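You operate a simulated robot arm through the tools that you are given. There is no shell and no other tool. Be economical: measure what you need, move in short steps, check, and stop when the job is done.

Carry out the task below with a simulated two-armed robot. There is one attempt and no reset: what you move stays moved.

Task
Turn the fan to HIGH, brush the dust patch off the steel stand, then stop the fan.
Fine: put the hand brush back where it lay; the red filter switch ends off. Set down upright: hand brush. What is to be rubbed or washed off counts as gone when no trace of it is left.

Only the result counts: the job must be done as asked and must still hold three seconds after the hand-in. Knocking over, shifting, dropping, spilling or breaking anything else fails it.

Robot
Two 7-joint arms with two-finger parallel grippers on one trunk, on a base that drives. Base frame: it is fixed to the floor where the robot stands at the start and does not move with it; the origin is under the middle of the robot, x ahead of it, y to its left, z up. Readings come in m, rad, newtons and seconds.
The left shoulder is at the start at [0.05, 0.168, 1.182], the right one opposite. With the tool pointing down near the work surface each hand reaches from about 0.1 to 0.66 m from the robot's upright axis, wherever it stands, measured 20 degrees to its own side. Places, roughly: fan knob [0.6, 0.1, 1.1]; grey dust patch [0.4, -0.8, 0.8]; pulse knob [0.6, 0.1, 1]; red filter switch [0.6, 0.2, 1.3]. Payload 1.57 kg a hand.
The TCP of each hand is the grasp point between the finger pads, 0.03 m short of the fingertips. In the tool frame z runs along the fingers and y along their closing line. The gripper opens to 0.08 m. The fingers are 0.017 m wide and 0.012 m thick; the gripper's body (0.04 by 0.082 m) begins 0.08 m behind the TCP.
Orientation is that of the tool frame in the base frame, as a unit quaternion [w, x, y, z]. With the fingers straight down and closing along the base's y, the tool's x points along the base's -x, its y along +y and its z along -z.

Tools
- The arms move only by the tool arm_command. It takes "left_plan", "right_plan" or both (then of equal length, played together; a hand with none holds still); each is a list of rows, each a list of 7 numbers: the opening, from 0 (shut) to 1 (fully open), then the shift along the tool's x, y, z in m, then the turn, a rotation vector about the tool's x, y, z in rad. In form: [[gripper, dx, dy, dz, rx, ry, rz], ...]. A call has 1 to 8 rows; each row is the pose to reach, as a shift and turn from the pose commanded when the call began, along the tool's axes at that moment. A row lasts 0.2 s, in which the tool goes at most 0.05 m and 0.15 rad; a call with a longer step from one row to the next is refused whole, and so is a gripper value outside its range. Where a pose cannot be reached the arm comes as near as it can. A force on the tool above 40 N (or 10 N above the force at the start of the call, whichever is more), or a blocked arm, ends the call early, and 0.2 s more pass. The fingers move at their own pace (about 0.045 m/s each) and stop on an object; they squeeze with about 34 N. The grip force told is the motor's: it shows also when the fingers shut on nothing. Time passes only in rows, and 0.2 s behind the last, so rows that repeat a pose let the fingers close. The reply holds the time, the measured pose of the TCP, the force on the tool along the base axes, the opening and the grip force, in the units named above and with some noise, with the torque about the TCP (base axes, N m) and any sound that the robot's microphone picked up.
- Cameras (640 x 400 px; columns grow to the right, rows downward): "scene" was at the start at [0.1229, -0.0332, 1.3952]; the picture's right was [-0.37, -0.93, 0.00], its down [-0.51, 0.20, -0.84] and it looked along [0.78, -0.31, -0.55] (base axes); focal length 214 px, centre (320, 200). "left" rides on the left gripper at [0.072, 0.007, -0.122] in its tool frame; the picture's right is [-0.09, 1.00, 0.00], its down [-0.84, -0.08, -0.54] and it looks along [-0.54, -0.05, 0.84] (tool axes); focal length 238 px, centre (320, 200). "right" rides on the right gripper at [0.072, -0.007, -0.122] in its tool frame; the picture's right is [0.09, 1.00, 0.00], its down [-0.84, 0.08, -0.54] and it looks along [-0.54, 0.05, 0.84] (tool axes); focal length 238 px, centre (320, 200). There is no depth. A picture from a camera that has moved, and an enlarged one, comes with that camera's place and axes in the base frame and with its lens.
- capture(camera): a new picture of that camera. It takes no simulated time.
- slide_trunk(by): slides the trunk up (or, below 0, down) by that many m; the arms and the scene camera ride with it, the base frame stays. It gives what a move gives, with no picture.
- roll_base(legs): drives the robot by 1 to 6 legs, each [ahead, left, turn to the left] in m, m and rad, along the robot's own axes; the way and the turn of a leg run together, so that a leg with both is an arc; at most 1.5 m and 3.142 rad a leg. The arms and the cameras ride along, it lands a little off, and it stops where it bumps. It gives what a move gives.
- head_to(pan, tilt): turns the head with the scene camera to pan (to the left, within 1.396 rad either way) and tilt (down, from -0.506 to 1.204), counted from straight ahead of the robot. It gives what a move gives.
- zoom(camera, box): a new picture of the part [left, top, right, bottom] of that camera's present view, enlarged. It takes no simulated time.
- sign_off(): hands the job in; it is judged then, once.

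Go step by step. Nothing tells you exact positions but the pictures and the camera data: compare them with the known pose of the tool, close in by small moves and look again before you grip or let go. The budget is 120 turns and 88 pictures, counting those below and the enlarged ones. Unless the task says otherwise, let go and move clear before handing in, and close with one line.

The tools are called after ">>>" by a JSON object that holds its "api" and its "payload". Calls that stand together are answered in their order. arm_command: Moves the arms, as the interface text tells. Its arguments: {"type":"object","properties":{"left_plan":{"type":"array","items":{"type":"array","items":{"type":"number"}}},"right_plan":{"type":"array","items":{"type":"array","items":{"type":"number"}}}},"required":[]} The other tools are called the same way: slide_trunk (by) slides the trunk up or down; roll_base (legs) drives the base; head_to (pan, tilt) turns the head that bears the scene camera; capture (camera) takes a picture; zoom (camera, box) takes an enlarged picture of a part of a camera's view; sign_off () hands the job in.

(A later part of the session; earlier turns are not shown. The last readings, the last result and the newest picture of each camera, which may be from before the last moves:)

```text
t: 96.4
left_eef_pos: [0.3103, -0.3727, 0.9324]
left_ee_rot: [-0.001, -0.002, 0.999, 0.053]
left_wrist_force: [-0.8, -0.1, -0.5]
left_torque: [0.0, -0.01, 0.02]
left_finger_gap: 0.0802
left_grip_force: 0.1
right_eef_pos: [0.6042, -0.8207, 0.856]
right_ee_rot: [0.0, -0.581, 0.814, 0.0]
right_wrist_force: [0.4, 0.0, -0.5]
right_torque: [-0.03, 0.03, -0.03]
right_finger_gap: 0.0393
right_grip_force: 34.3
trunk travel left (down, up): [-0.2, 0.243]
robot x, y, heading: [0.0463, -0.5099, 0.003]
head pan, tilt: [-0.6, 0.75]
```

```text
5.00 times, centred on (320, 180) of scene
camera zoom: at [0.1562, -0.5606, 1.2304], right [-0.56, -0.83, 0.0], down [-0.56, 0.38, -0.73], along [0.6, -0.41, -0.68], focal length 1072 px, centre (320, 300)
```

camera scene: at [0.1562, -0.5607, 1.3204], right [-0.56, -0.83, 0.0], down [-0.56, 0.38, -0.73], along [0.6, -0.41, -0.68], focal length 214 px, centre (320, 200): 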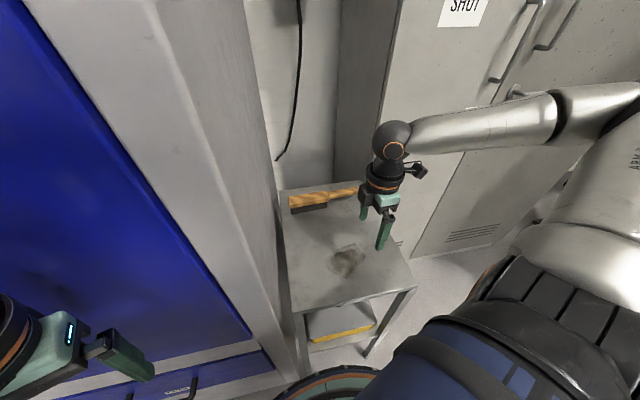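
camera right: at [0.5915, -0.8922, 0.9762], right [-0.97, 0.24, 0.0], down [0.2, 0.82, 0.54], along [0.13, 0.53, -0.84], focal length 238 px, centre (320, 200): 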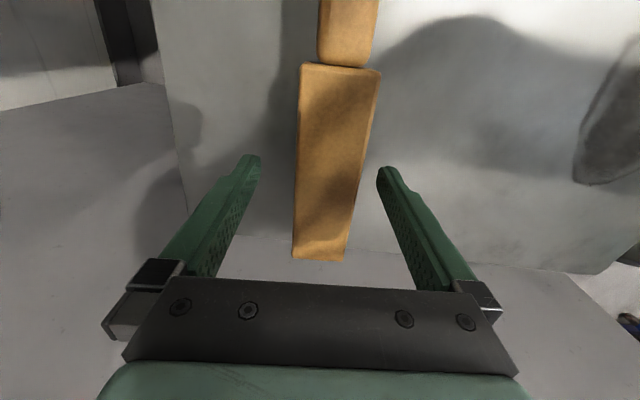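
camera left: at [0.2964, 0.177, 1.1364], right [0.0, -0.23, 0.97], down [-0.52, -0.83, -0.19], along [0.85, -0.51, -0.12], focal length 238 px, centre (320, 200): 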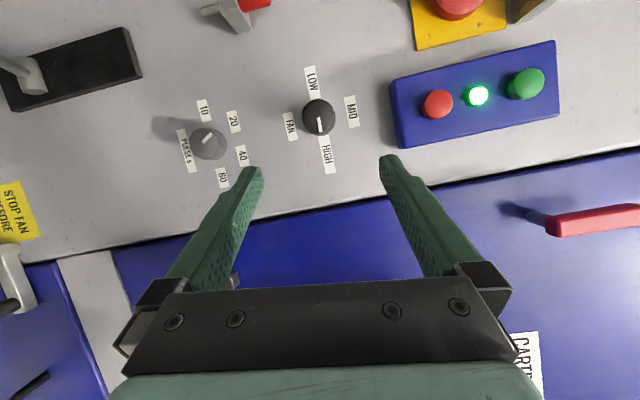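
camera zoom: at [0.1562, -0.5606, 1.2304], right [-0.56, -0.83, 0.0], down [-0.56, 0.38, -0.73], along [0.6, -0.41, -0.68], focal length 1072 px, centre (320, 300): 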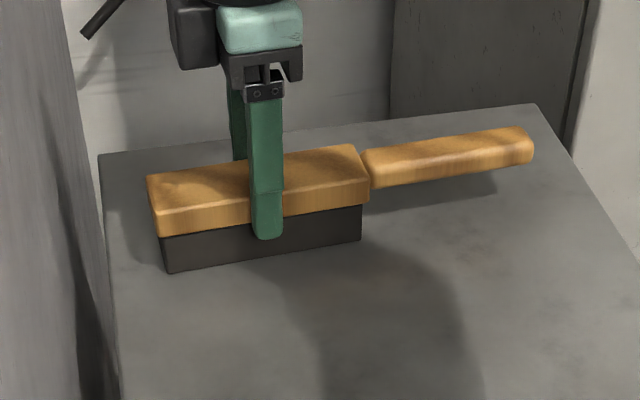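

Gripped (gap 0.039). Home TCP ≈(0.604,−0.821,0.855). Lift 3 cm and carry to behind the patch.

>>> {"api": "arm_command", "payload": {"right_plan": [[0, 0, 0, -0.03, 0, 0, 0], [0, 0.012, 0.03, -0.03, 0, 0, 0], [0, 0.025, 0.065, -0.03, 0, 0, 0], [0, 0.038, 0.1, -0.03, 0, 0, 0], [0, 0.0516, 0.135, -0.03, 0, 0, 0], [0, 0.0516, 0.135, -0.03, 0, 0, 0]]}}

>>> {"api": "capture", "payload": {"camera": "right"}}

>>> {"api": "zoom", "payload": {"camera": "scene", "box": [260, 140, 420, 280]}}

```text
t: 97.8
left_eef_pos: [0.3106, -0.3732, 0.9324]
left_ee_rot: [-0.002, -0.001, 0.999, 0.054]
left_wrist_force: [1.0, 0.3, 0.6]
left_torque: [0.01, -0.03, -0.04]
left_finger_gap: 0.0799
left_grip_force: 0.0
right_eef_pos: [0.4565, -0.8282, 0.8861]
right_ee_rot: [0.0, -0.581, 0.814, 0.0]
right_wrist_force: [-0.4, -0.2, -3.1]
right_torque: [0.02, -0.01, -0.05]
right_finger_gap: 0.0395
right_grip_force: 34.5
trunk travel left (down, up): [-0.2, 0.243]
robot x, y, heading: [0.0467, -0.512, -0.003]
head pan, tilt: [-0.6, 0.75]
```

```text
35 pictures are left
camera right: at [0.4408, -0.8971, 1.0079], right [-0.97, 0.24, 0.0], down [0.2, 0.82, 0.54], along [0.13, 0.53, -0.84], focal length 238 px, centre (320, 200)
```

right: 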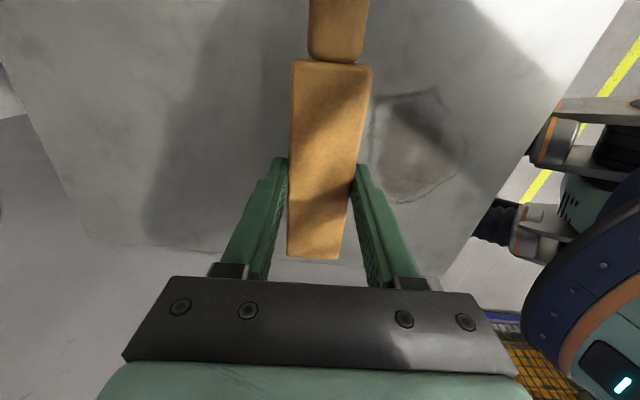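

```text
2.86 times, centred on (340, 210) of scene
camera zoom: at [0.1563, -0.5608, 1.2304], right [-0.56, -0.83, 0.0], down [-0.56, 0.38, -0.73], along [0.6, -0.41, -0.68], focal length 613 px, centre (263, 171)
```

zoom: 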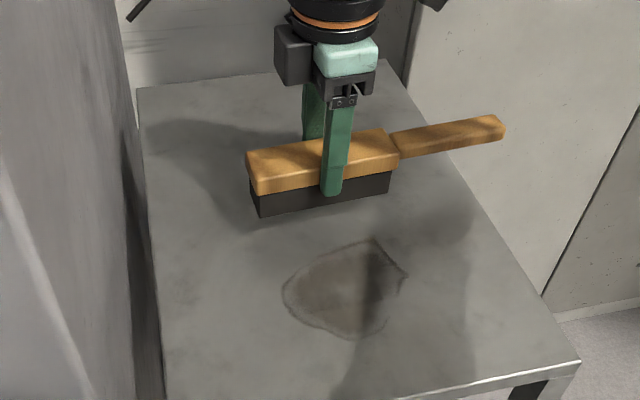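

Patch spans −0.056…+0.053 along the brush and 0.043…0.133 in the stroke direction. Lower with a light press and stroke through.

>>> {"api": "arm_command", "payload": {"right_plan": [[0, 0, 0, 0.02, 0, 0, 0], [0, 0, 0, 0.031, 0, 0, 0], [0, 0, 0.03, 0.032, 0, 0, 0], [0, 0, 0.06, 0.032, 0, 0, 0], [0, 0, 0.09, 0.032, 0, 0, 0], [0, 0, 0.12, 0.032, 0, 0, 0], [0, 0, 0.15, 0.032, 0, 0, 0], [0, 0, 0.15, 0.032, 0, 0, 0]]}}

>>> {"api": "zoom", "payload": {"camera": "scene", "box": [260, 140, 420, 280]}}

```text
t: 99.6
left_eef_pos: [0.3109, -0.372, 0.9319]
left_ee_rot: [-0.002, -0.002, 0.999, 0.053]
left_wrist_force: [0.1, 0.3, 0.3]
left_torque: [0.0, -0.01, 0.02]
left_finger_gap: 0.0798
left_grip_force: 0.2
right_eef_pos: [0.3192, -0.777, 0.8528]
right_ee_rot: [0.003, -0.58, 0.814, -0.002]
right_wrist_force: [13.1, -5.1, 34.7]
right_torque: [0.0, -0.17, -0.07]
right_finger_gap: 0.0397
right_grip_force: 34.1
trunk travel left (down, up): [-0.2, 0.243]
robot x, y, heading: [0.0449, -0.5146, -0.002]
head pan, tilt: [-0.6, 0.75]
```

```text
2.86 times, centred on (340, 210) of scene
camera zoom: at [0.1559, -0.5596, 1.2306], right [-0.56, -0.83, 0.0], down [-0.56, 0.38, -0.73], along [0.6, -0.41, -0.68], focal length 613 px, centre (263, 171)
```

zoom: 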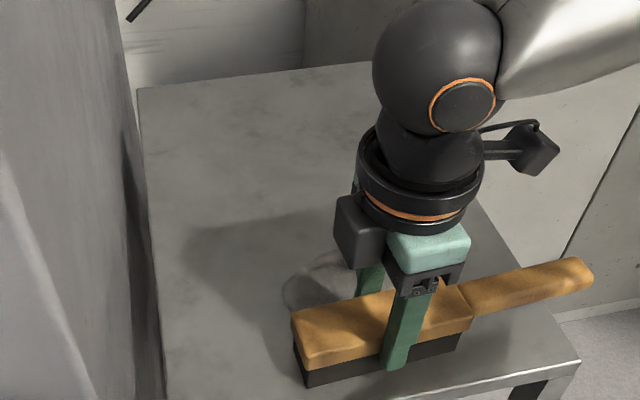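

Some dust still shows. Ease the press slightly and stroke back and forth.

>>> {"api": "arm_command", "payload": {"right_plan": [[0, 0, -0.035, -0.0012, 0, 0, 0], [0, 0, -0.07, -0.0012, 0, 0, 0], [0, 0, -0.11, -0.0012, 0, 0, 0], [0, 0, -0.145, -0.0012, 0, 0, 0], [0, 0, -0.11, -0.0012, 0, 0, 0], [0, 0, -0.07, -0.0012, 0, 0, 0], [0, 0, -0.035, -0.0012, 0, 0, 0], [0, 0, 0, -0.0012, 0, 0, 0]]}}

>>> {"api": "arm_command", "payload": {"right_plan": [[0, 0, -0.035, 0, 0, 0, 0], [0, 0, -0.07, 0, 0, 0, 0], [0, 0, -0.11, 0, 0, 0, 0], [0, 0, -0.145, 0, 0, 0, 0], [0, 0, -0.17, 0, 0, 0, 0], [0, 0, -0.17, -0.02, 0, 0, 0]]}}

>>> {"api": "zoom", "payload": {"camera": "scene", "box": [260, 140, 420, 280]}}

```text
t: 101.4
left_eef_pos: [0.3101, -0.374, 0.9332]
left_ee_rot: [-0.002, -0.001, 0.999, 0.053]
left_wrist_force: [-0.3, 0.3, -0.3]
left_torque: [-0.02, 0.0, 0.0]
left_finger_gap: 0.08
left_grip_force: 0.1
right_eef_pos: [0.3148, -0.7767, 0.8529]
right_ee_rot: [0.0, -0.581, 0.814, 0.0]
right_wrist_force: [0.3, 0.4, -2.7]
right_torque: [0.03, -0.01, -0.03]
right_finger_gap: 0.0394
right_grip_force: 34.4
trunk travel left (down, up): [-0.2, 0.243]
robot x, y, heading: [0.0501, -0.5162, 0.002]
head pan, tilt: [-0.6, 0.75]
```

```text
t: 102.8
left_eef_pos: [0.3115, -0.3728, 0.933]
left_ee_rot: [-0.002, -0.002, 0.999, 0.052]
left_wrist_force: [-0.7, -0.1, -0.1]
left_torque: [0.01, -0.01, -0.01]
left_finger_gap: 0.0798
left_grip_force: 0.0
right_eef_pos: [0.4769, -0.8291, 0.8736]
right_ee_rot: [0.0, -0.581, 0.814, 0.0]
right_wrist_force: [-0.2, 0.0, -2.0]
right_torque: [0.07, -0.02, 0.04]
right_finger_gap: 0.0395
right_grip_force: 34.0
trunk travel left (down, up): [-0.2, 0.243]
robot x, y, heading: [0.051, -0.5156, 0.002]
head pan, tilt: [-0.6, 0.75]
```

```text
2.86 times, centred on (340, 210) of scene
camera zoom: at [0.1563, -0.5608, 1.2304], right [-0.56, -0.83, 0.0], down [-0.56, 0.38, -0.73], along [0.6, -0.41, -0.68], focal length 613 px, centre (263, 171)
```

zoom: 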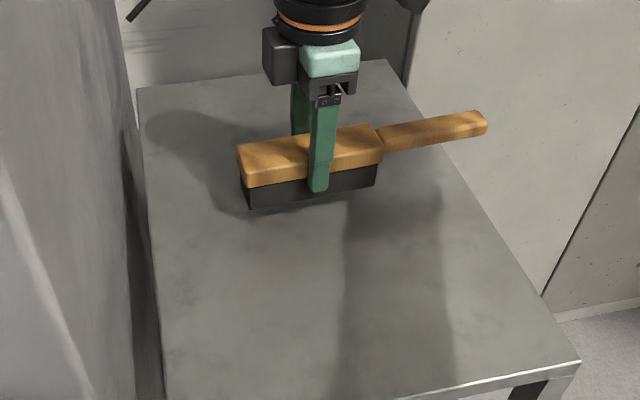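

The patch looks gone; I check closely, then put the brush back at home (0.604,−0.821).

>>> {"api": "zoom", "payload": {"camera": "scene", "box": [310, 185, 390, 245]}}

>>> {"api": "capture", "payload": {"camera": "right"}}

```text
6.67 times, centred on (350, 215) of scene
camera zoom: at [0.1563, -0.5608, 1.2304], right [-0.56, -0.83, 0.0], down [-0.56, 0.38, -0.73], along [0.6, -0.41, -0.68], focal length 1430 px, centre (120, 100)
```

zoom: 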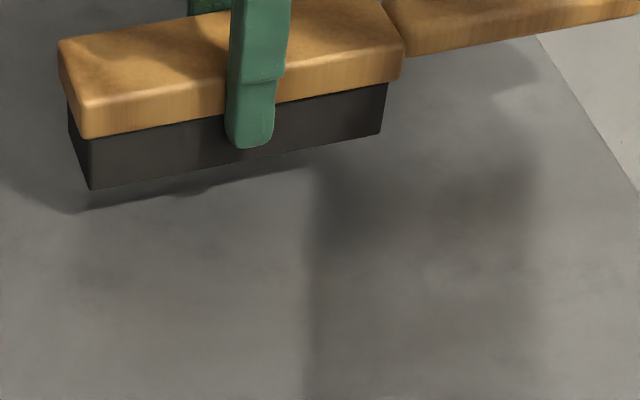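

```text
30 pictures are left
camera right: at [0.461, -0.9, 0.9955], right [-0.97, 0.23, 0.0], down [0.2, 0.82, 0.54], along [0.13, 0.53, -0.84], focal length 238 px, centre (320, 200)
```

right: 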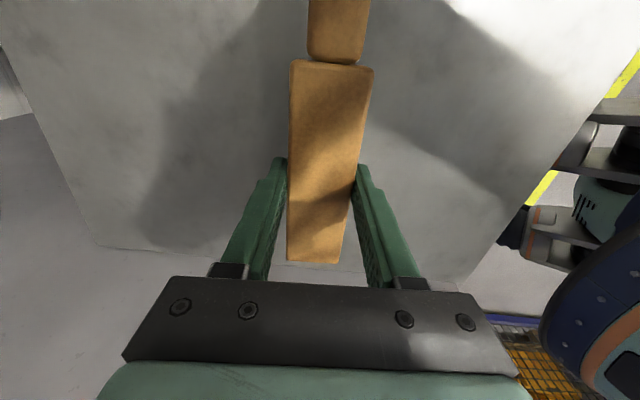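

>>> {"api": "arm_command", "payload": {"right_plan": [[0, -0.016, -0.04, 0, 0, 0, 0], [0, -0.033, -0.08, 0, 0, 0, 0], [0, -0.049, -0.1177, 0, 0, 0, 0], [0, -0.049, -0.1177, 0, 0, 0, 0], [0, -0.049, -0.1177, 0.012, 0, 0, 0], [0, -0.049, -0.1177, 0.0185, 0, 0, 0], [0, -0.049, -0.1177, 0.0185, 0, 0, 0]]}}

```text
t: 104.4
left_eef_pos: [0.311, -0.3731, 0.9335]
left_ee_rot: [-0.002, -0.002, 0.999, 0.052]
left_wrist_force: [0.4, -0.5, -1.2]
left_torque: [0.02, -0.02, 0.03]
left_finger_gap: 0.0799
left_grip_force: 0.0
right_eef_pos: [0.6053, -0.8251, 0.8547]
right_ee_rot: [0.0, -0.582, 0.813, -0.001]
right_wrist_force: [-0.7, -0.4, -1.8]
right_torque: [0.0, 0.02, 0.0]
right_finger_gap: 0.0396
right_grip_force: 34.1
trunk travel left (down, up): [-0.2, 0.243]
robot x, y, heading: [0.047, -0.5137, 0.002]
head pan, tilt: [-0.6, 0.75]
```

>>> {"api": "arm_command", "payload": {"right_plan": [[0, -0.0035, 0.001, 0, 0, 0, 0], [0, -0.0035, 0.001, 0.0015, 0, 0, 0], [0, -0.0035, 0.001, 0.0015, 0, 0, 0]]}}

>>> {"api": "zoom", "payload": {"camera": "scene", "box": [260, 140, 380, 220]}}

```text
t: 105.2
left_eef_pos: [0.3103, -0.3732, 0.9322]
left_ee_rot: [-0.002, -0.002, 0.999, 0.052]
left_wrist_force: [0.3, -0.5, 0.7]
left_torque: [-0.01, -0.02, 0.01]
left_finger_gap: 0.08
left_grip_force: 0.0
right_eef_pos: [0.6054, -0.8206, 0.8549]
right_ee_rot: [-0.001, -0.581, 0.814, 0.0]
right_wrist_force: [0.3, 0.3, -3.4]
right_torque: [0.0, 0.02, -0.01]
right_finger_gap: 0.0397
right_grip_force: 34.3
trunk travel left (down, up): [-0.2, 0.243]
robot x, y, heading: [0.0474, -0.515, -0.002]
head pan, tilt: [-0.6, 0.75]
```

```text
5.00 times, centred on (320, 180) of scene
camera zoom: at [0.1564, -0.5608, 1.2304], right [-0.56, -0.83, 0.0], down [-0.56, 0.38, -0.73], along [0.6, -0.41, -0.68], focal length 1072 px, centre (320, 300)
```

zoom: 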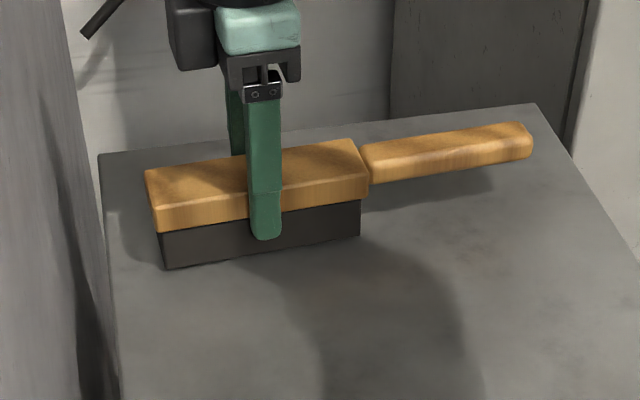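

Still ~3 mm above the surface; lower until contact.

>>> {"api": "arm_command", "payload": {"right_plan": [[0, 0.0, 0.0008, 0.0015, 0, 0, 0], [0, 0.0, 0.0008, 0.0028, 0, 0, 0], [0, 0, 0.0008, 0.0028, 0, 0, 0]]}}

```text
t: 106.0
left_eef_pos: [0.3101, -0.3721, 0.9331]
left_ee_rot: [-0.001, -0.002, 0.999, 0.053]
left_wrist_force: [-0.4, 0.1, -0.4]
left_torque: [0.0, 0.02, 0.0]
left_finger_gap: 0.0802
left_grip_force: 0.0
right_eef_pos: [0.6039, -0.8203, 0.8514]
right_ee_rot: [-0.001, -0.581, 0.814, 0.0]
right_wrist_force: [1.0, -0.5, -2.5]
right_torque: [0.01, -0.02, -0.02]
right_finger_gap: 0.0394
right_grip_force: 33.8
trunk travel left (down, up): [-0.2, 0.243]
robot x, y, heading: [0.0472, -0.5117, -0.002]
head pan, tilt: [-0.6, 0.75]
```

>>> {"api": "arm_command", "payload": {"right_plan": [[0, 0, 0, 0.001, 0, 0, 0], [0, 0, 0, 0.002, 0, 0, 0]]}}

>>> {"api": "zoom", "payload": {"camera": "scene", "box": [260, 140, 380, 220]}}

```text
t: 106.6
left_eef_pos: [0.3107, -0.3726, 0.9326]
left_ee_rot: [-0.002, -0.002, 0.999, 0.053]
left_wrist_force: [0.5, -0.2, 0.4]
left_torque: [0.0, 0.02, 0.0]
left_finger_gap: 0.08
left_grip_force: 0.2
right_eef_pos: [0.6037, -0.8196, 0.8513]
right_ee_rot: [0.002, -0.582, 0.814, -0.001]
right_wrist_force: [0.4, 0.1, 7.1]
right_torque: [-0.44, 0.27, -0.04]
right_finger_gap: 0.0395
right_grip_force: 34.1
trunk travel left (down, up): [-0.2, 0.243]
robot x, y, heading: [0.0472, -0.5105, 0.005]
head pan, tilt: [-0.6, 0.75]
```

```text
5.00 times, centred on (320, 180) of scene
camera zoom: at [0.1557, -0.5602, 1.2307], right [-0.56, -0.83, 0.0], down [-0.56, 0.38, -0.73], along [0.6, -0.41, -0.68], focal length 1072 px, centre (320, 300)
```

zoom: 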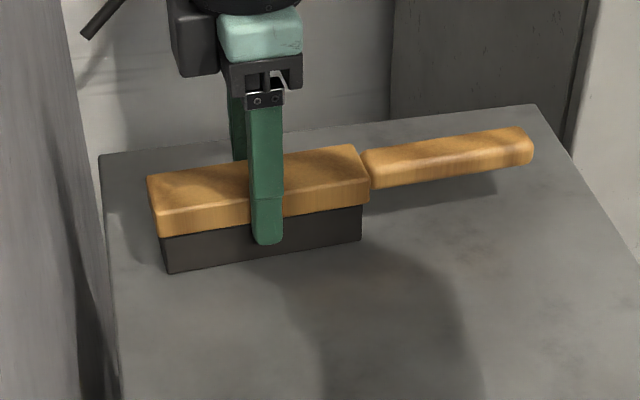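

Now in contact, and the view matches the original placing to within a pixel. Release, rise and check.

>>> {"api": "arm_command", "payload": {"right_plan": [[0.3, 0, 0, -0.001, 0, 0, 0], [0.7, 0, 0, -0.001, 0, 0, 0], [1, 0, 0, -0.001, 0, 0, 0], [1, 0, 0, -0.001, 0, 0, 0], [1, 0, 0, -0.001, 0, 0, 0], [1, 0, 0, -0.03, 0, 0, 0], [1, 0, 0, -0.07, 0, 0, 0], [1, 0, 0, -0.11, 0, 0, 0]]}}

>>> {"api": "zoom", "payload": {"camera": "scene", "box": [260, 140, 380, 220]}}

```text
t: 108.4
left_eef_pos: [0.3108, -0.3728, 0.932]
left_ee_rot: [-0.001, -0.002, 0.999, 0.054]
left_wrist_force: [0.0, 0.1, 0.1]
left_torque: [-0.02, -0.02, 0.04]
left_finger_gap: 0.0797
left_grip_force: 0.0
right_eef_pos: [0.6042, -0.8229, 0.9575]
right_ee_rot: [0.0, -0.582, 0.813, 0.0]
right_wrist_force: [0.4, -0.2, -0.1]
right_torque: [0.02, -0.01, 0.01]
right_finger_gap: 0.0801
right_grip_force: 0.0
trunk travel left (down, up): [-0.2, 0.243]
robot x, y, heading: [0.0474, -0.5112, 0.003]
head pan, tilt: [-0.6, 0.75]
```

```text
5.00 times, centred on (320, 180) of scene
camera zoom: at [0.1561, -0.5606, 1.2304], right [-0.56, -0.83, 0.0], down [-0.56, 0.38, -0.73], along [0.6, -0.41, -0.68], focal length 1072 px, centre (320, 300)
```

zoom: 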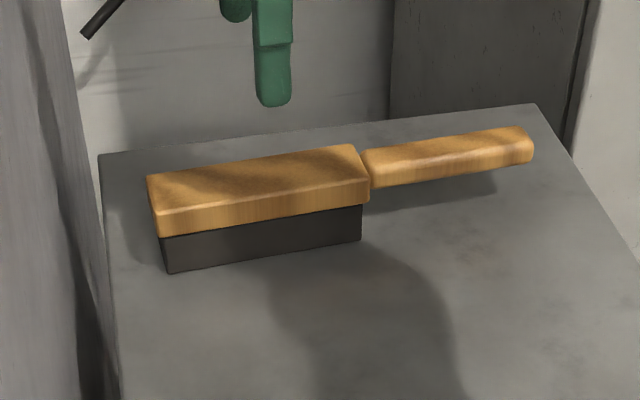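

Brush is back upright exactly as before and the dust is gone. Retract the right hand, raise the trunk, and drive back to the panel.

>>> {"api": "arm_command", "payload": {"right_plan": [[1, 0.016, 0.04, 0, 0, 0, 0], [1, 0.032, 0.08, 0, 0, 0, 0], [1, 0.048, 0.12, 0, 0, 0, 0], [1, 0.064, 0.16, 0, 0, 0, 0], [1, 0.08, 0.2, 0, 0, 0, 0], [1, 0.1, 0.24, 0, 0, 0, 0], [1, 0.1, 0.26, 0, 0, 0, 0]]}}

>>> {"api": "slide_trunk", "payload": {"by": 0.23}}

>>> {"api": "roll_base", "payload": {"legs": [[-0.15, 0, 0], [0, 0.61, 0]]}}

>>> {"api": "head_to", "payload": {"pan": 0.2, "tilt": 0.3}}

>>> {"api": "capture", "payload": {"camera": "scene"}}

```text
t: 110.0
left_eef_pos: [0.3096, -0.3731, 0.933]
left_ee_rot: [-0.002, -0.001, 0.999, 0.053]
left_wrist_force: [-1.2, -0.3, 0.2]
left_torque: [0.02, 0.02, 0.01]
left_finger_gap: 0.0803
left_grip_force: 0.0
right_eef_pos: [0.3245, -0.8314, 0.9613]
right_ee_rot: [0.0, -0.581, 0.814, 0.0]
right_wrist_force: [-0.8, -0.3, 0.0]
right_torque: [-0.03, 0.04, -0.05]
right_finger_gap: 0.08
right_grip_force: 0.0
trunk travel left (down, up): [-0.2, 0.243]
robot x, y, heading: [0.0504, -0.5167, -0.003]
head pan, tilt: [-0.6, 0.75]
```

```text
t: 112.4
left_eef_pos: [0.3107, -0.3725, 1.1624]
left_ee_rot: [-0.002, -0.002, 0.999, 0.054]
left_wrist_force: [0.2, 0.2, 0.9]
left_torque: [-0.02, 0.01, 0.01]
left_finger_gap: 0.0796
left_grip_force: 0.0
right_eef_pos: [0.3264, -0.8322, 1.1907]
right_ee_rot: [0.001, -0.582, 0.813, 0.0]
right_wrist_force: [-0.5, 0.0, 0.6]
right_torque: [0.01, 0.03, 0.0]
right_finger_gap: 0.0803
right_grip_force: 0.0
trunk travel left (down, up): [-0.43, 0.013]
robot x, y, heading: [0.0487, -0.5116, 0.0]
head pan, tilt: [-0.6, 0.75]
```

```text
t: 116.8
left_eef_pos: [0.1562, 0.2362, 1.1616]
left_ee_rot: [-0.002, -0.006, 0.999, 0.052]
left_wrist_force: [-0.1, 0.5, -0.3]
left_torque: [-0.03, 0.01, 0.03]
left_finger_gap: 0.0799
left_grip_force: 0.2
right_eef_pos: [0.1755, -0.2234, 1.1905]
right_ee_rot: [0.0, -0.584, 0.812, 0.0]
right_wrist_force: [0.0, 0.6, 0.3]
right_torque: [0.0, 0.0, -0.03]
right_finger_gap: 0.0801
right_grip_force: 0.0
trunk travel left (down, up): [-0.43, 0.013]
robot x, y, heading: [-0.1057, 0.0949, 0.012]
head pan, tilt: [-0.6, 0.75]
```

```text
t: 118.0
left_eef_pos: [0.1562, 0.2354, 1.1633]
left_ee_rot: [-0.001, -0.007, 0.999, 0.053]
left_wrist_force: [0.4, 0.3, 0.7]
left_torque: [-0.03, 0.01, 0.02]
left_finger_gap: 0.0799
left_grip_force: 0.1
right_eef_pos: [0.1763, -0.2242, 1.1912]
right_ee_rot: [0.0, -0.585, 0.811, 0.0]
right_wrist_force: [-0.4, -0.2, -0.1]
right_torque: [0.01, 0.0, 0.01]
right_finger_gap: 0.08
right_grip_force: 0.1
trunk travel left (down, up): [-0.43, 0.013]
robot x, y, heading: [-0.1058, 0.089, 0.01]
head pan, tilt: [0.201, 0.3]
```

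```text
26 pictures are left
camera scene: at [0.0262, 0.1115, 1.5007], right [0.21, -0.98, 0.0], down [-0.29, -0.06, -0.96], along [0.93, 0.2, -0.3], focal length 214 px, centre (320, 200)
```

scene: 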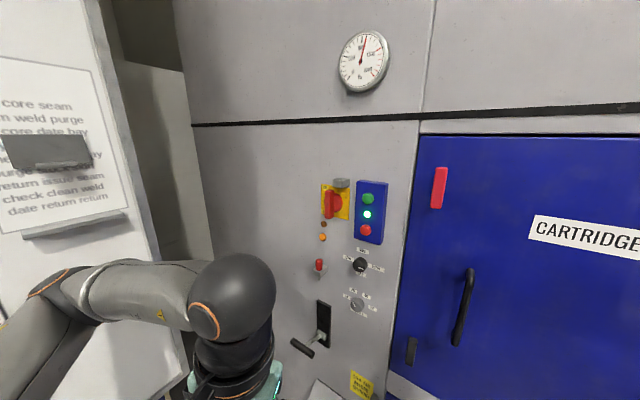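

>>> {"api": "zoom", "payload": {"camera": "scene", "box": [300, 165, 420, 285]}}

>>> {"api": "arm_command", "payload": {"left_plan": [[0, -0.04, -0.03, 0, 0, 0, 0], [0, -0.08, -0.06, 0, 0, -0.1, 0], [0, -0.12, -0.08, 0, 0, -0.25, 0], [0, -0.16, -0.1, 0, 0, -0.4, 0], [0, -0.19, -0.115, 0, 0, -0.55, 0], [0, -0.19, -0.115, 0, 0, -0.7, 0], [0, -0.19, -0.115, 0, 0, -0.85, 0], [0, -0.19, -0.115, 0, 0, -1.0, 0]]}}

```text
3.33 times, centred on (360, 225) of scene
camera zoom: at [0.0262, 0.1115, 1.5007], right [0.21, -0.98, 0.0], down [-0.29, -0.06, -0.96], along [0.93, 0.2, -0.3], focal length 715 px, centre (187, 117)
```

zoom: 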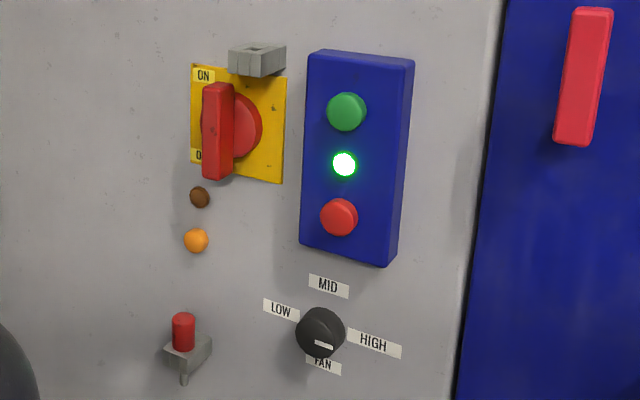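

```text
t: 119.8
left_eef_pos: [0.3473, 0.1234, 1.1504]
left_ee_rot: [0.478, 0.02, 0.877, 0.049]
left_wrist_force: [0.3, 1.0, 0.0]
left_torque: [-0.05, -0.03, -0.01]
left_finger_gap: 0.0
left_grip_force: 21.6
right_eef_pos: [0.1757, -0.2248, 1.1916]
right_ee_rot: [0.0, -0.585, 0.811, 0.0]
right_wrist_force: [0.3, -1.3, -0.8]
right_torque: [0.02, 0.02, -0.03]
right_finger_gap: 0.0802
right_grip_force: 0.1
trunk travel left (down, up): [-0.43, 0.013]
robot x, y, heading: [-0.1029, 0.0894, 0.012]
head pan, tilt: [0.201, 0.3]
```

The plate shows ON at top and OFF at bottom-left; fan still running. I bring the closed left hand pointing forward at the red stop button's height (~y 0.10, z 1.25).

>>> {"api": "arm_command", "payload": {"left_plan": [[0, -0.03, -0.003, -0.008, 0, -0.14, -0.03], [0, -0.06, -0.006, -0.016, 0, -0.28, -0.06], [0, -0.085, -0.009, -0.024, 0, -0.42, -0.09], [0, -0.102, -0.011, -0.03, 0, -0.56, -0.12], [0, -0.102, -0.011, -0.03, 0, -0.57, -0.12]]}}

>>> {"api": "capture", "payload": {"camera": "left"}}

```text
t: 121.0
left_eef_pos: [0.3761, 0.1024, 1.2522]
left_ee_rot: [0.707, -0.018, 0.707, 0.013]
left_wrist_force: [-0.5, -0.8, -0.3]
left_torque: [-0.01, 0.01, -0.01]
left_finger_gap: 0.0001
left_grip_force: 21.1
right_eef_pos: [0.1769, -0.2242, 1.191]
right_ee_rot: [-0.001, -0.585, 0.811, 0.001]
right_wrist_force: [-0.2, 0.6, -0.2]
right_torque: [0.0, 0.01, 0.03]
right_finger_gap: 0.0798
right_grip_force: 0.0
trunk travel left (down, up): [-0.43, 0.013]
robot x, y, heading: [-0.1083, 0.0919, 0.011]
head pan, tilt: [0.201, 0.3]
```

```text
24 pictures are left
camera left: at [0.2542, 0.1024, 1.1794], right [-0.04, 1.0, 0.08], down [-0.54, -0.09, 0.84], along [0.84, -0.01, 0.54], focal length 238 px, centre (320, 200)
```

left: 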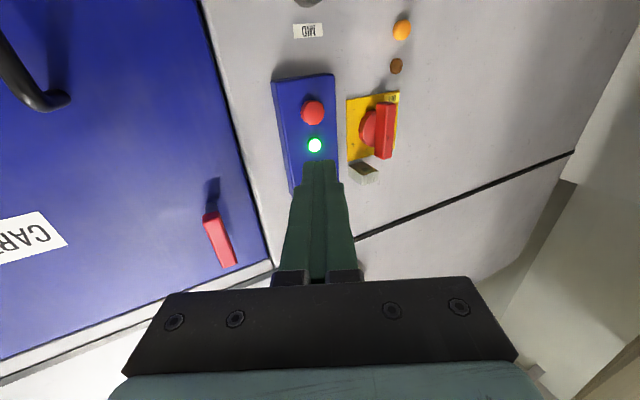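

Button front ≈(0.57, 0.100, 1.248). Approach to 1.5 cm off.

>>> {"api": "arm_command", "payload": {"left_plan": [[0, 0.001, -0.002, 0.04, 0.044, 0, 0], [0, 0.002, -0.005, 0.08, 0.044, 0, 0], [0, 0.003, -0.007, 0.12, 0.044, 0, 0], [0, 0.004, -0.009, 0.148, 0.044, 0, 0], [0, 0.004, -0.009, 0.148, 0.044, 0, 0]]}}

>>> {"api": "zoom", "payload": {"camera": "scene", "box": [300, 165, 420, 285]}}

>>> {"api": "capture", "payload": {"camera": "left"}}

```text
t: 122.2
left_eef_pos: [0.5242, 0.0972, 1.2442]
left_ee_rot: [0.707, -0.004, 0.708, -0.002]
left_wrist_force: [0.1, 0.3, 0.3]
left_torque: [0.0, 0.02, 0.03]
left_finger_gap: 0.0
left_grip_force: 21.1
right_eef_pos: [0.1767, -0.2237, 1.1918]
right_ee_rot: [-0.001, -0.585, 0.811, 0.0]
right_wrist_force: [0.5, -0.4, 0.3]
right_torque: [0.0, -0.02, 0.0]
right_finger_gap: 0.0799
right_grip_force: 0.0
trunk travel left (down, up): [-0.43, 0.013]
robot x, y, heading: [-0.1032, 0.0926, 0.009]
head pan, tilt: [0.201, 0.3]
```

```text
3.33 times, centred on (360, 225) of scene
camera zoom: at [0.026, 0.1116, 1.5008], right [0.21, -0.98, 0.0], down [-0.29, -0.06, -0.96], along [0.93, 0.2, -0.3], focal length 715 px, centre (187, 117)
```

zoom: 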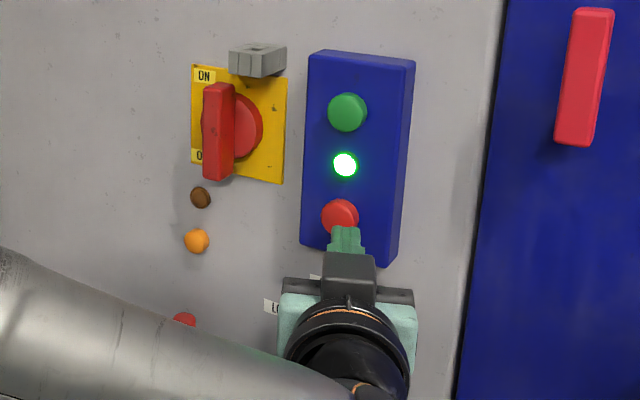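

```text
22 pictures are left
camera left: at [0.4032, 0.1021, 1.173], right [0.0, 1.0, 0.08], down [-0.54, -0.07, 0.84], along [0.84, -0.05, 0.54], focal length 238 px, centre (320, 200)
```

left: 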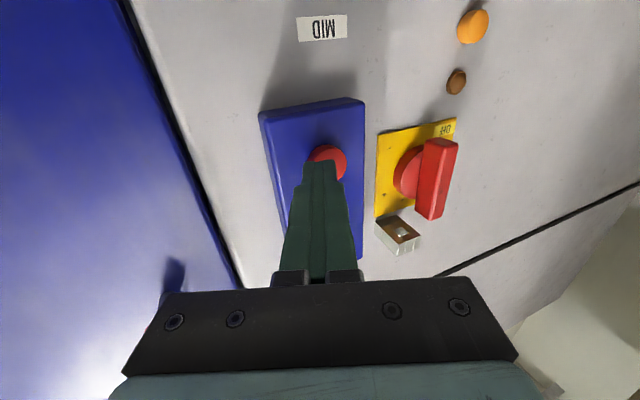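

Shift 5 mm left, 3 mm up, then press gently.

>>> {"api": "arm_command", "payload": {"left_plan": [[0, -0.003, 0.005, 0, 0, 0, 0], [0, -0.003, 0.005, 0.01, 0, 0, 0], [0, -0.003, 0.005, 0.015, 0, 0, 0], [0, -0.003, 0.005, 0.019, 0, 0, 0], [0, -0.003, 0.005, 0.023, 0, 0, 0], [0, -0.003, 0.005, 0.027, 0, 0, 0]]}}

>>> {"api": "zoom", "payload": {"camera": "scene", "box": [300, 165, 420, 285]}}

```text
t: 123.6
left_eef_pos: [0.5421, 0.1026, 1.2493]
left_ee_rot: [0.705, 0.001, 0.709, -0.007]
left_wrist_force: [-21.8, 6.4, -0.4]
left_torque: [0.01, -0.07, 0.04]
left_finger_gap: 0.0
left_grip_force: 21.4
right_eef_pos: [0.1685, -0.2205, 1.1942]
right_ee_rot: [0.002, -0.585, 0.811, -0.003]
right_wrist_force: [0.0, 0.5, 0.1]
right_torque: [-0.04, 0.01, -0.01]
right_finger_gap: 0.0799
right_grip_force: 0.0
trunk travel left (down, up): [-0.43, 0.013]
robot x, y, heading: [-0.103, 0.0925, 0.01]
head pan, tilt: [0.201, 0.3]
heard: click
stopped in row 6 (left hand): the force on the tool passed its limit (the readings are from after the stop); the commanded pose is now the measured one
```

```text
3.33 times, centred on (360, 225) of scene
camera zoom: at [0.0164, 0.1156, 1.5018], right [0.21, -0.98, 0.0], down [-0.28, -0.06, -0.96], along [0.94, 0.2, -0.29], focal length 715 px, centre (187, 117)
```

zoom: 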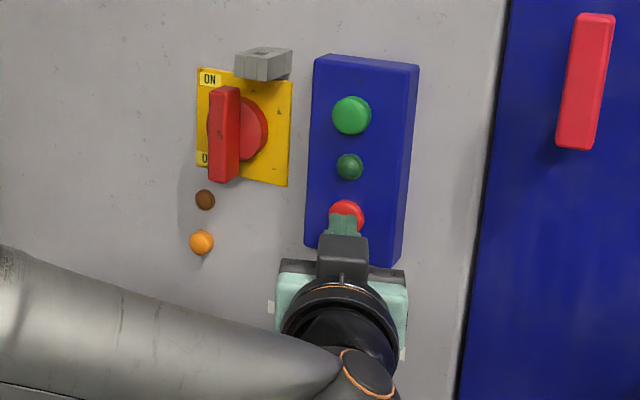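

Click heard and the lamp went dark: fan stopped. Back off and move in front of the filter switch for a closer look.

>>> {"api": "arm_command", "payload": {"left_plan": [[0, 0, 0, -0.04, 0, 0, 0], [0.3, 0, 0, -0.08, 0, 0, 0], [0.6, -0.01, 0.03, -0.11, 0, 0, 0], [0.65, -0.025, 0.06, -0.12, 0, 0, 0], [0.65, -0.048, 0.1, -0.12, 0, 0, 0], [0.65, -0.048, 0.1, -0.12, 0, 0, 0]]}}

>>> {"api": "capture", "payload": {"camera": "left"}}

>>> {"api": "zoom", "payload": {"camera": "scene", "box": [310, 165, 390, 235]}}

```text
t: 125.0
left_eef_pos: [0.4299, 0.2001, 1.2948]
left_ee_rot: [0.705, 0.002, 0.71, -0.005]
left_wrist_force: [-0.1, -0.7, 1.3]
left_torque: [-0.02, -0.02, 0.02]
left_finger_gap: 0.052
left_grip_force: 0.0
right_eef_pos: [0.1756, -0.2253, 1.1909]
right_ee_rot: [0.001, -0.585, 0.811, 0.001]
right_wrist_force: [0.3, -0.1, 0.2]
right_torque: [-0.01, 0.02, 0.0]
right_finger_gap: 0.0799
right_grip_force: 0.0
trunk travel left (down, up): [-0.43, 0.013]
robot x, y, heading: [-0.1038, 0.0921, 0.009]
head pan, tilt: [0.201, 0.3]
```

```text
20 pictures are left
camera left: at [0.3068, 0.2072, 1.2229], right [0.01, 1.0, 0.09], down [-0.54, -0.07, 0.84], along [0.84, -0.05, 0.53], focal length 238 px, centre (320, 200)
```

left: 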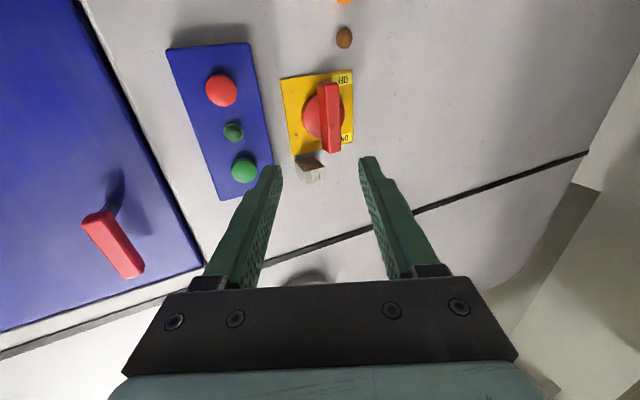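

```text
5.71 times, centred on (350, 200) of scene
camera zoom: at [0.026, 0.1105, 1.5008], right [0.21, -0.98, 0.0], down [-0.29, -0.06, -0.96], along [0.93, 0.2, -0.3], focal length 1226 px, centre (149, 200)
```

zoom: 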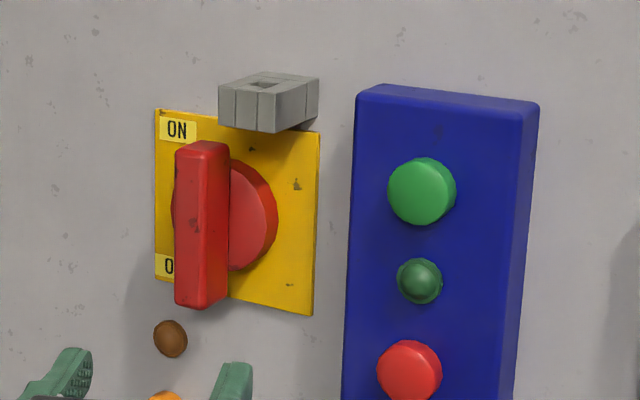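

>>> {"api": "zoom", "payload": {"camera": "left", "box": [260, 50, 380, 190]}}

```text
2.86 times, centred on (320, 120) of left
camera zoom: at [0.3068, 0.2072, 1.2229], right [0.01, 1.0, 0.09], down [-0.54, -0.07, 0.84], along [0.84, -0.05, 0.53], focal length 681 px, centre (320, 429)
```

zoom: 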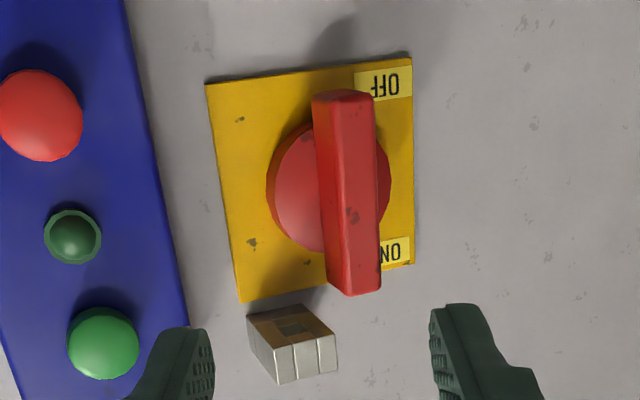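

The bar is at y≈0.209, z≈1.296, its front near x≈0.6. Approach in two steps.

>>> {"api": "arm_command", "payload": {"left_plan": [[0.65, 0, 0.008, 0.04, 0, 0, 0], [0.65, 0, 0.009, 0.08, 0, 0, 0], [0.65, 0, 0.009, 0.12, 0, 0, 0], [0.65, 0, 0.009, 0.14, 0, 0, 0], [0.65, 0, 0.009, 0.14, 0, 0, 0]]}}

>>> {"api": "capture", "payload": {"camera": "left"}}

>>> {"api": "zoom", "payload": {"camera": "scene", "box": [310, 165, 390, 235]}}

```text
t: 126.2
left_eef_pos: [0.5728, 0.2098, 1.2928]
left_ee_rot: [0.704, 0.0, 0.71, -0.004]
left_wrist_force: [-0.2, 0.0, 0.0]
left_torque: [0.0, -0.04, 0.0]
left_finger_gap: 0.0518
left_grip_force: 0.2
right_eef_pos: [0.1746, -0.224, 1.1914]
right_ee_rot: [0.0, -0.585, 0.811, 0.0]
right_wrist_force: [-1.1, 0.2, -1.2]
right_torque: [0.0, 0.01, 0.02]
right_finger_gap: 0.08
right_grip_force: 0.0
trunk travel left (down, up): [-0.43, 0.013]
robot x, y, heading: [-0.1057, 0.0955, 0.013]
head pan, tilt: [0.201, 0.3]
```

```text
17 pictures are left
camera left: at [0.4489, 0.2165, 1.2223], right [0.01, 1.0, 0.09], down [-0.54, -0.07, 0.84], along [0.84, -0.05, 0.53], focal length 238 px, centre (320, 200)
```

left: 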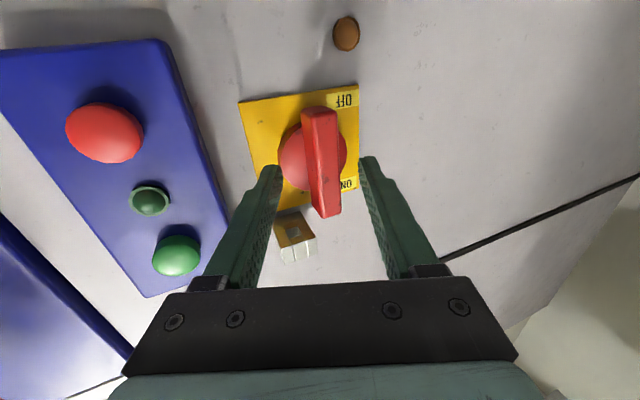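

```text
5.71 times, centred on (350, 200) of scene
camera zoom: at [0.0257, 0.1116, 1.5008], right [0.21, -0.98, 0.0], down [-0.29, -0.06, -0.96], along [0.93, 0.2, -0.3], focal length 1226 px, centre (149, 200)
```

zoom: 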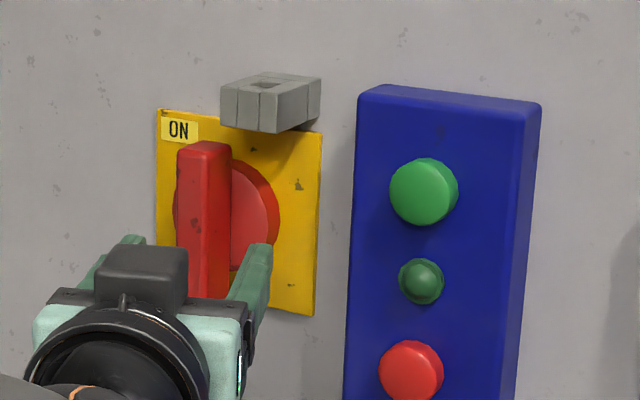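

Centred on the bar. Advance 3 cm, then close.

>>> {"api": "arm_command", "payload": {"left_plan": [[0.65, 0, 0, 0.015, 0, 0, 0], [0.65, 0, 0, 0.025, 0, 0, 0], [0.65, 0, 0, 0.03, 0, 0, 0], [0.65, 0, 0, 0.03, 0, 0, 0]]}}

>>> {"api": "arm_command", "payload": {"left_plan": [[0, 0, 0, 0, 0, 0, 0], [0, 0, 0, 0, 0, 0, 0], [0, 0, 0, 0, 0, 0, 0], [0, 0, 0, 0, 0, 0, 0]]}}

>>> {"api": "capture", "payload": {"camera": "left"}}

```text
t: 127.1
left_eef_pos: [0.5941, 0.2078, 1.2929]
left_ee_rot: [0.703, 0.004, 0.711, -0.008]
left_wrist_force: [-26.8, 3.9, 1.5]
left_torque: [-0.06, -0.2, -0.68]
left_finger_gap: 0.0485
left_grip_force: 0.1
right_eef_pos: [0.1701, -0.222, 1.1933]
right_ee_rot: [0.002, -0.585, 0.811, -0.001]
right_wrist_force: [-0.3, -0.9, 0.1]
right_torque: [-0.02, 0.01, -0.03]
right_finger_gap: 0.0801
right_grip_force: 0.0
trunk travel left (down, up): [-0.43, 0.013]
robot x, y, heading: [-0.108, 0.0899, 0.007]
head pan, tilt: [0.201, 0.3]
stopped in row 4 (left hand): the force on the tool passed its limit (the readings are from after the stop); the commanded pose is now the measured one
```

```text
t: 128.1
left_eef_pos: [0.5942, 0.2049, 1.2936]
left_ee_rot: [0.704, 0.005, 0.711, -0.006]
left_wrist_force: [-29.5, -3.5, 4.1]
left_torque: [0.28, -0.03, -1.54]
left_finger_gap: 0.0397
left_grip_force: 33.5
right_eef_pos: [0.17, -0.2251, 1.1922]
right_ee_rot: [0.003, -0.585, 0.811, -0.001]
right_wrist_force: [-0.2, 0.0, 0.1]
right_torque: [0.01, 0.01, 0.0]
right_finger_gap: 0.0798
right_grip_force: 0.1
trunk travel left (down, up): [-0.43, 0.013]
robot x, y, heading: [-0.1069, 0.0905, 0.013]
head pan, tilt: [0.201, 0.3]
```

```text
15 pictures are left
camera left: at [0.4713, 0.2139, 1.2229], right [0.02, 1.0, 0.09], down [-0.53, -0.07, 0.84], along [0.85, -0.06, 0.53], focal length 238 px, centre (320, 200)
```

left: 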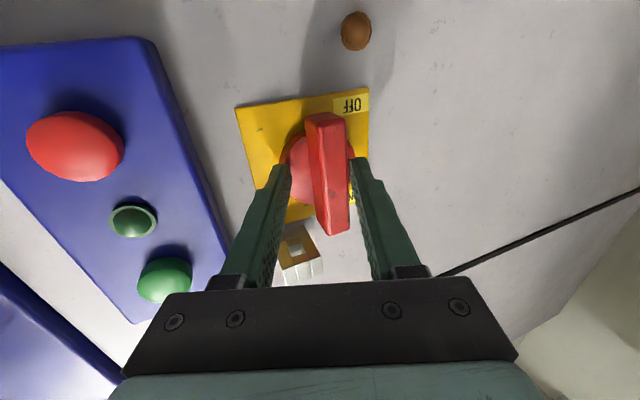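

The fingertips press on the disc. Open, back off 8 mm, and close on the bar.

>>> {"api": "arm_command", "payload": {"left_plan": [[0.65, 0, 0, 0, 0, 0, 0], [0.65, 0, 0.002, -0.01, 0, 0, 0], [0.65, 0, 0.003, -0.012, 0, 0, 0], [0, 0, 0.003, -0.012, 0, 0, 0], [0, 0, 0.003, -0.012, 0, 0, 0], [0, 0, 0.003, -0.012, 0, 0, 0], [0, 0, 0.003, -0.012, 0, 0, 0]]}}

>>> {"api": "capture", "payload": {"camera": "left"}}

```text
t: 129.7
left_eef_pos: [0.5902, 0.2135, 1.2913]
left_ee_rot: [0.701, 0.003, 0.713, -0.006]
left_wrist_force: [2.7, 3.6, 0.0]
left_torque: [0.36, 0.31, -0.06]
left_finger_gap: 0.0234
left_grip_force: 34.8
right_eef_pos: [0.1754, -0.2229, 1.1909]
right_ee_rot: [0.001, -0.585, 0.811, 0.0]
right_wrist_force: [-0.1, -1.0, -0.1]
right_torque: [0.01, 0.03, -0.01]
right_finger_gap: 0.0799
right_grip_force: 0.0
trunk travel left (down, up): [-0.43, 0.013]
robot x, y, heading: [-0.1035, 0.092, 0.012]
head pan, tilt: [0.201, 0.3]
```

```text
14 pictures are left
camera left: at [0.466, 0.2211, 1.2204], right [0.01, 1.0, 0.09], down [-0.53, -0.07, 0.85], along [0.85, -0.06, 0.53], focal length 238 px, centre (320, 200)
```

left: 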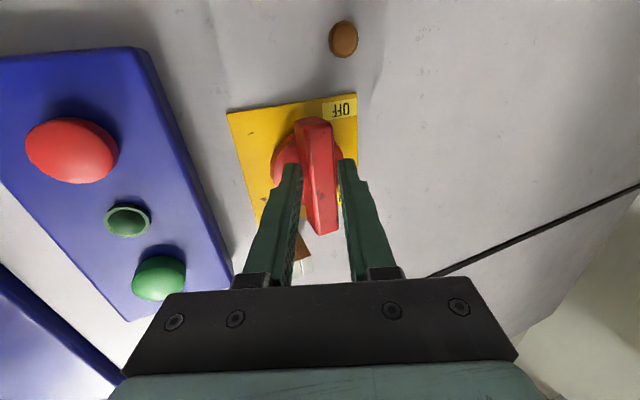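

Bar gripped (gap 0.023). Try turning it counter-clockwise (−rz).

>>> {"api": "arm_command", "payload": {"left_plan": [[0, 0, 0, 0, 0, 0, -0.1], [0, 0, 0, 0, 0, 0, -0.2], [0, 0, 0, 0, 0, 0, -0.3], [0, 0, 0, 0, 0, 0, -0.4], [0, 0, 0, 0, 0, 0, -0.5]]}}

>>> {"api": "capture", "payload": {"camera": "left"}}

```text
t: 130.9
left_eef_pos: [0.5872, 0.2141, 1.2905]
left_ee_rot: [0.681, -0.171, 0.69, -0.177]
left_wrist_force: [-6.0, 12.0, 5.8]
left_torque: [2.32, -0.38, 0.02]
left_finger_gap: 0.0333
left_grip_force: 41.3
right_eef_pos: [0.1732, -0.222, 1.1913]
right_ee_rot: [0.0, -0.585, 0.811, -0.001]
right_wrist_force: [-0.1, 1.2, 0.1]
right_torque: [-0.01, 0.0, -0.03]
right_finger_gap: 0.0799
right_grip_force: 0.0
trunk travel left (down, up): [-0.43, 0.013]
robot x, y, heading: [-0.1053, 0.0902, 0.015]
head pan, tilt: [0.201, 0.3]
```

```text
13 pictures are left
camera left: at [0.463, 0.1863, 1.227], right [0.01, 0.92, -0.4], down [-0.53, 0.34, 0.78], along [0.85, 0.21, 0.49], focal length 238 px, centre (320, 200)
```

left: 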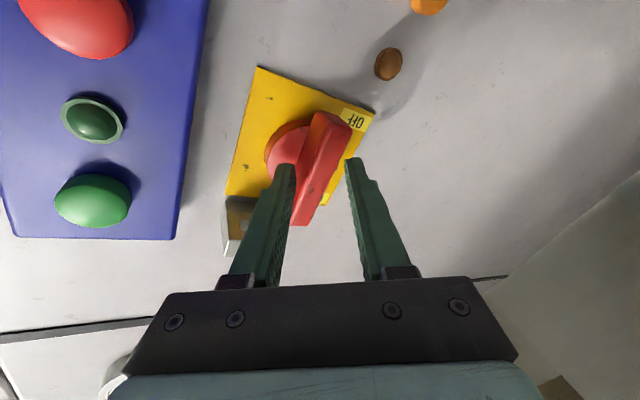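

It resists this way (torque 2.3, bar still vertical). Return and try clockwise.

>>> {"api": "arm_command", "payload": {"left_plan": [[0, 0, 0, 0, 0, 0, 0.15], [0, 0, 0, 0, 0, 0, 0.3], [0, 0, 0, 0, 0, 0, 0.45], [0, 0, 0, 0, 0, 0, 0.6], [0, 0, 0, 0, 0, 0, 0.75], [0, 0, 0, 0, 0, 0, 0.9], [0, 0, 0, 0, 0, 0, 1.0]]}}

>>> {"api": "capture", "payload": {"camera": "left"}}

```text
t: 132.5
left_eef_pos: [0.5877, 0.2205, 1.2896]
left_ee_rot: [0.681, 0.176, 0.69, 0.17]
left_wrist_force: [-10.9, 24.2, -7.4]
left_torque: [-0.41, -0.38, 0.0]
left_finger_gap: 0.0224
left_grip_force: 35.2
right_eef_pos: [0.1744, -0.221, 1.1928]
right_ee_rot: [-0.001, -0.585, 0.811, -0.001]
right_wrist_force: [0.4, -0.7, -0.2]
right_torque: [0.02, 0.03, -0.02]
right_finger_gap: 0.08
right_grip_force: 0.2
trunk travel left (down, up): [-0.43, 0.013]
robot x, y, heading: [-0.1094, 0.0935, 0.008]
head pan, tilt: [0.201, 0.3]
```

```text
12 pictures are left
camera left: at [0.4651, 0.2595, 1.2314], right [0.01, 0.83, 0.55], down [-0.53, -0.46, 0.71], along [0.84, -0.3, 0.44], focal length 238 px, centre (320, 200)
```

left: 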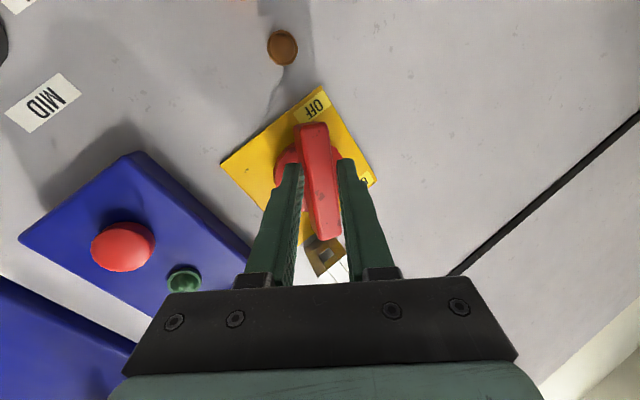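

It turns clockwise. Continue to 90° total, following the slight offset.

>>> {"api": "arm_command", "payload": {"left_plan": [[0, 0.003, 0.005, 0, 0, 0, 0.14], [0, 0.003, 0.005, 0, 0, 0, 0.28], [0, 0.003, 0.005, 0, 0, 0, 0.42], [0, 0.003, 0.005, 0, 0, 0, 0.56], [0, 0.003, 0.005, 0, 0, 0, 0.7], [0, 0.003, 0.005, 0, 0, 0, 0.84], [0, 0.003, 0.005, 0, 0, 0, 0.98], [0, 0.003, 0.005, 0, 0, 0, 1.1]]}}

>>> {"api": "capture", "payload": {"camera": "left"}}

```text
t: 134.3
left_eef_pos: [0.5861, 0.2243, 1.2999]
left_ee_rot: [0.497, 0.504, 0.493, 0.506]
left_wrist_force: [-2.1, 14.8, 24.8]
left_torque: [-0.88, -0.41, 0.36]
left_finger_gap: 0.0199
left_grip_force: 34.0
right_eef_pos: [0.172, -0.2216, 1.1926]
right_ee_rot: [0.001, -0.585, 0.811, -0.002]
right_wrist_force: [-0.5, -0.2, 0.5]
right_torque: [0.03, 0.01, -0.01]
right_finger_gap: 0.0799
right_grip_force: 0.0
trunk travel left (down, up): [-0.43, 0.013]
robot x, y, heading: [-0.1064, 0.0917, 0.009]
head pan, tilt: [0.201, 0.3]
```

```text
11 pictures are left
camera left: at [0.4646, 0.2946, 1.3071], right [-0.01, -0.11, 0.99], down [-0.54, -0.83, -0.1], along [0.84, -0.54, -0.06], focal length 238 px, centre (320, 200)
```

left: 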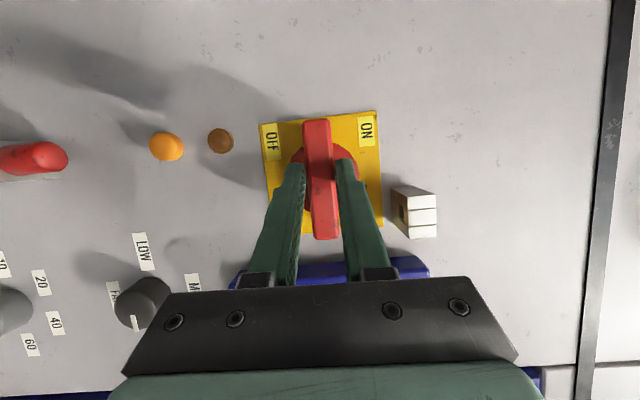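

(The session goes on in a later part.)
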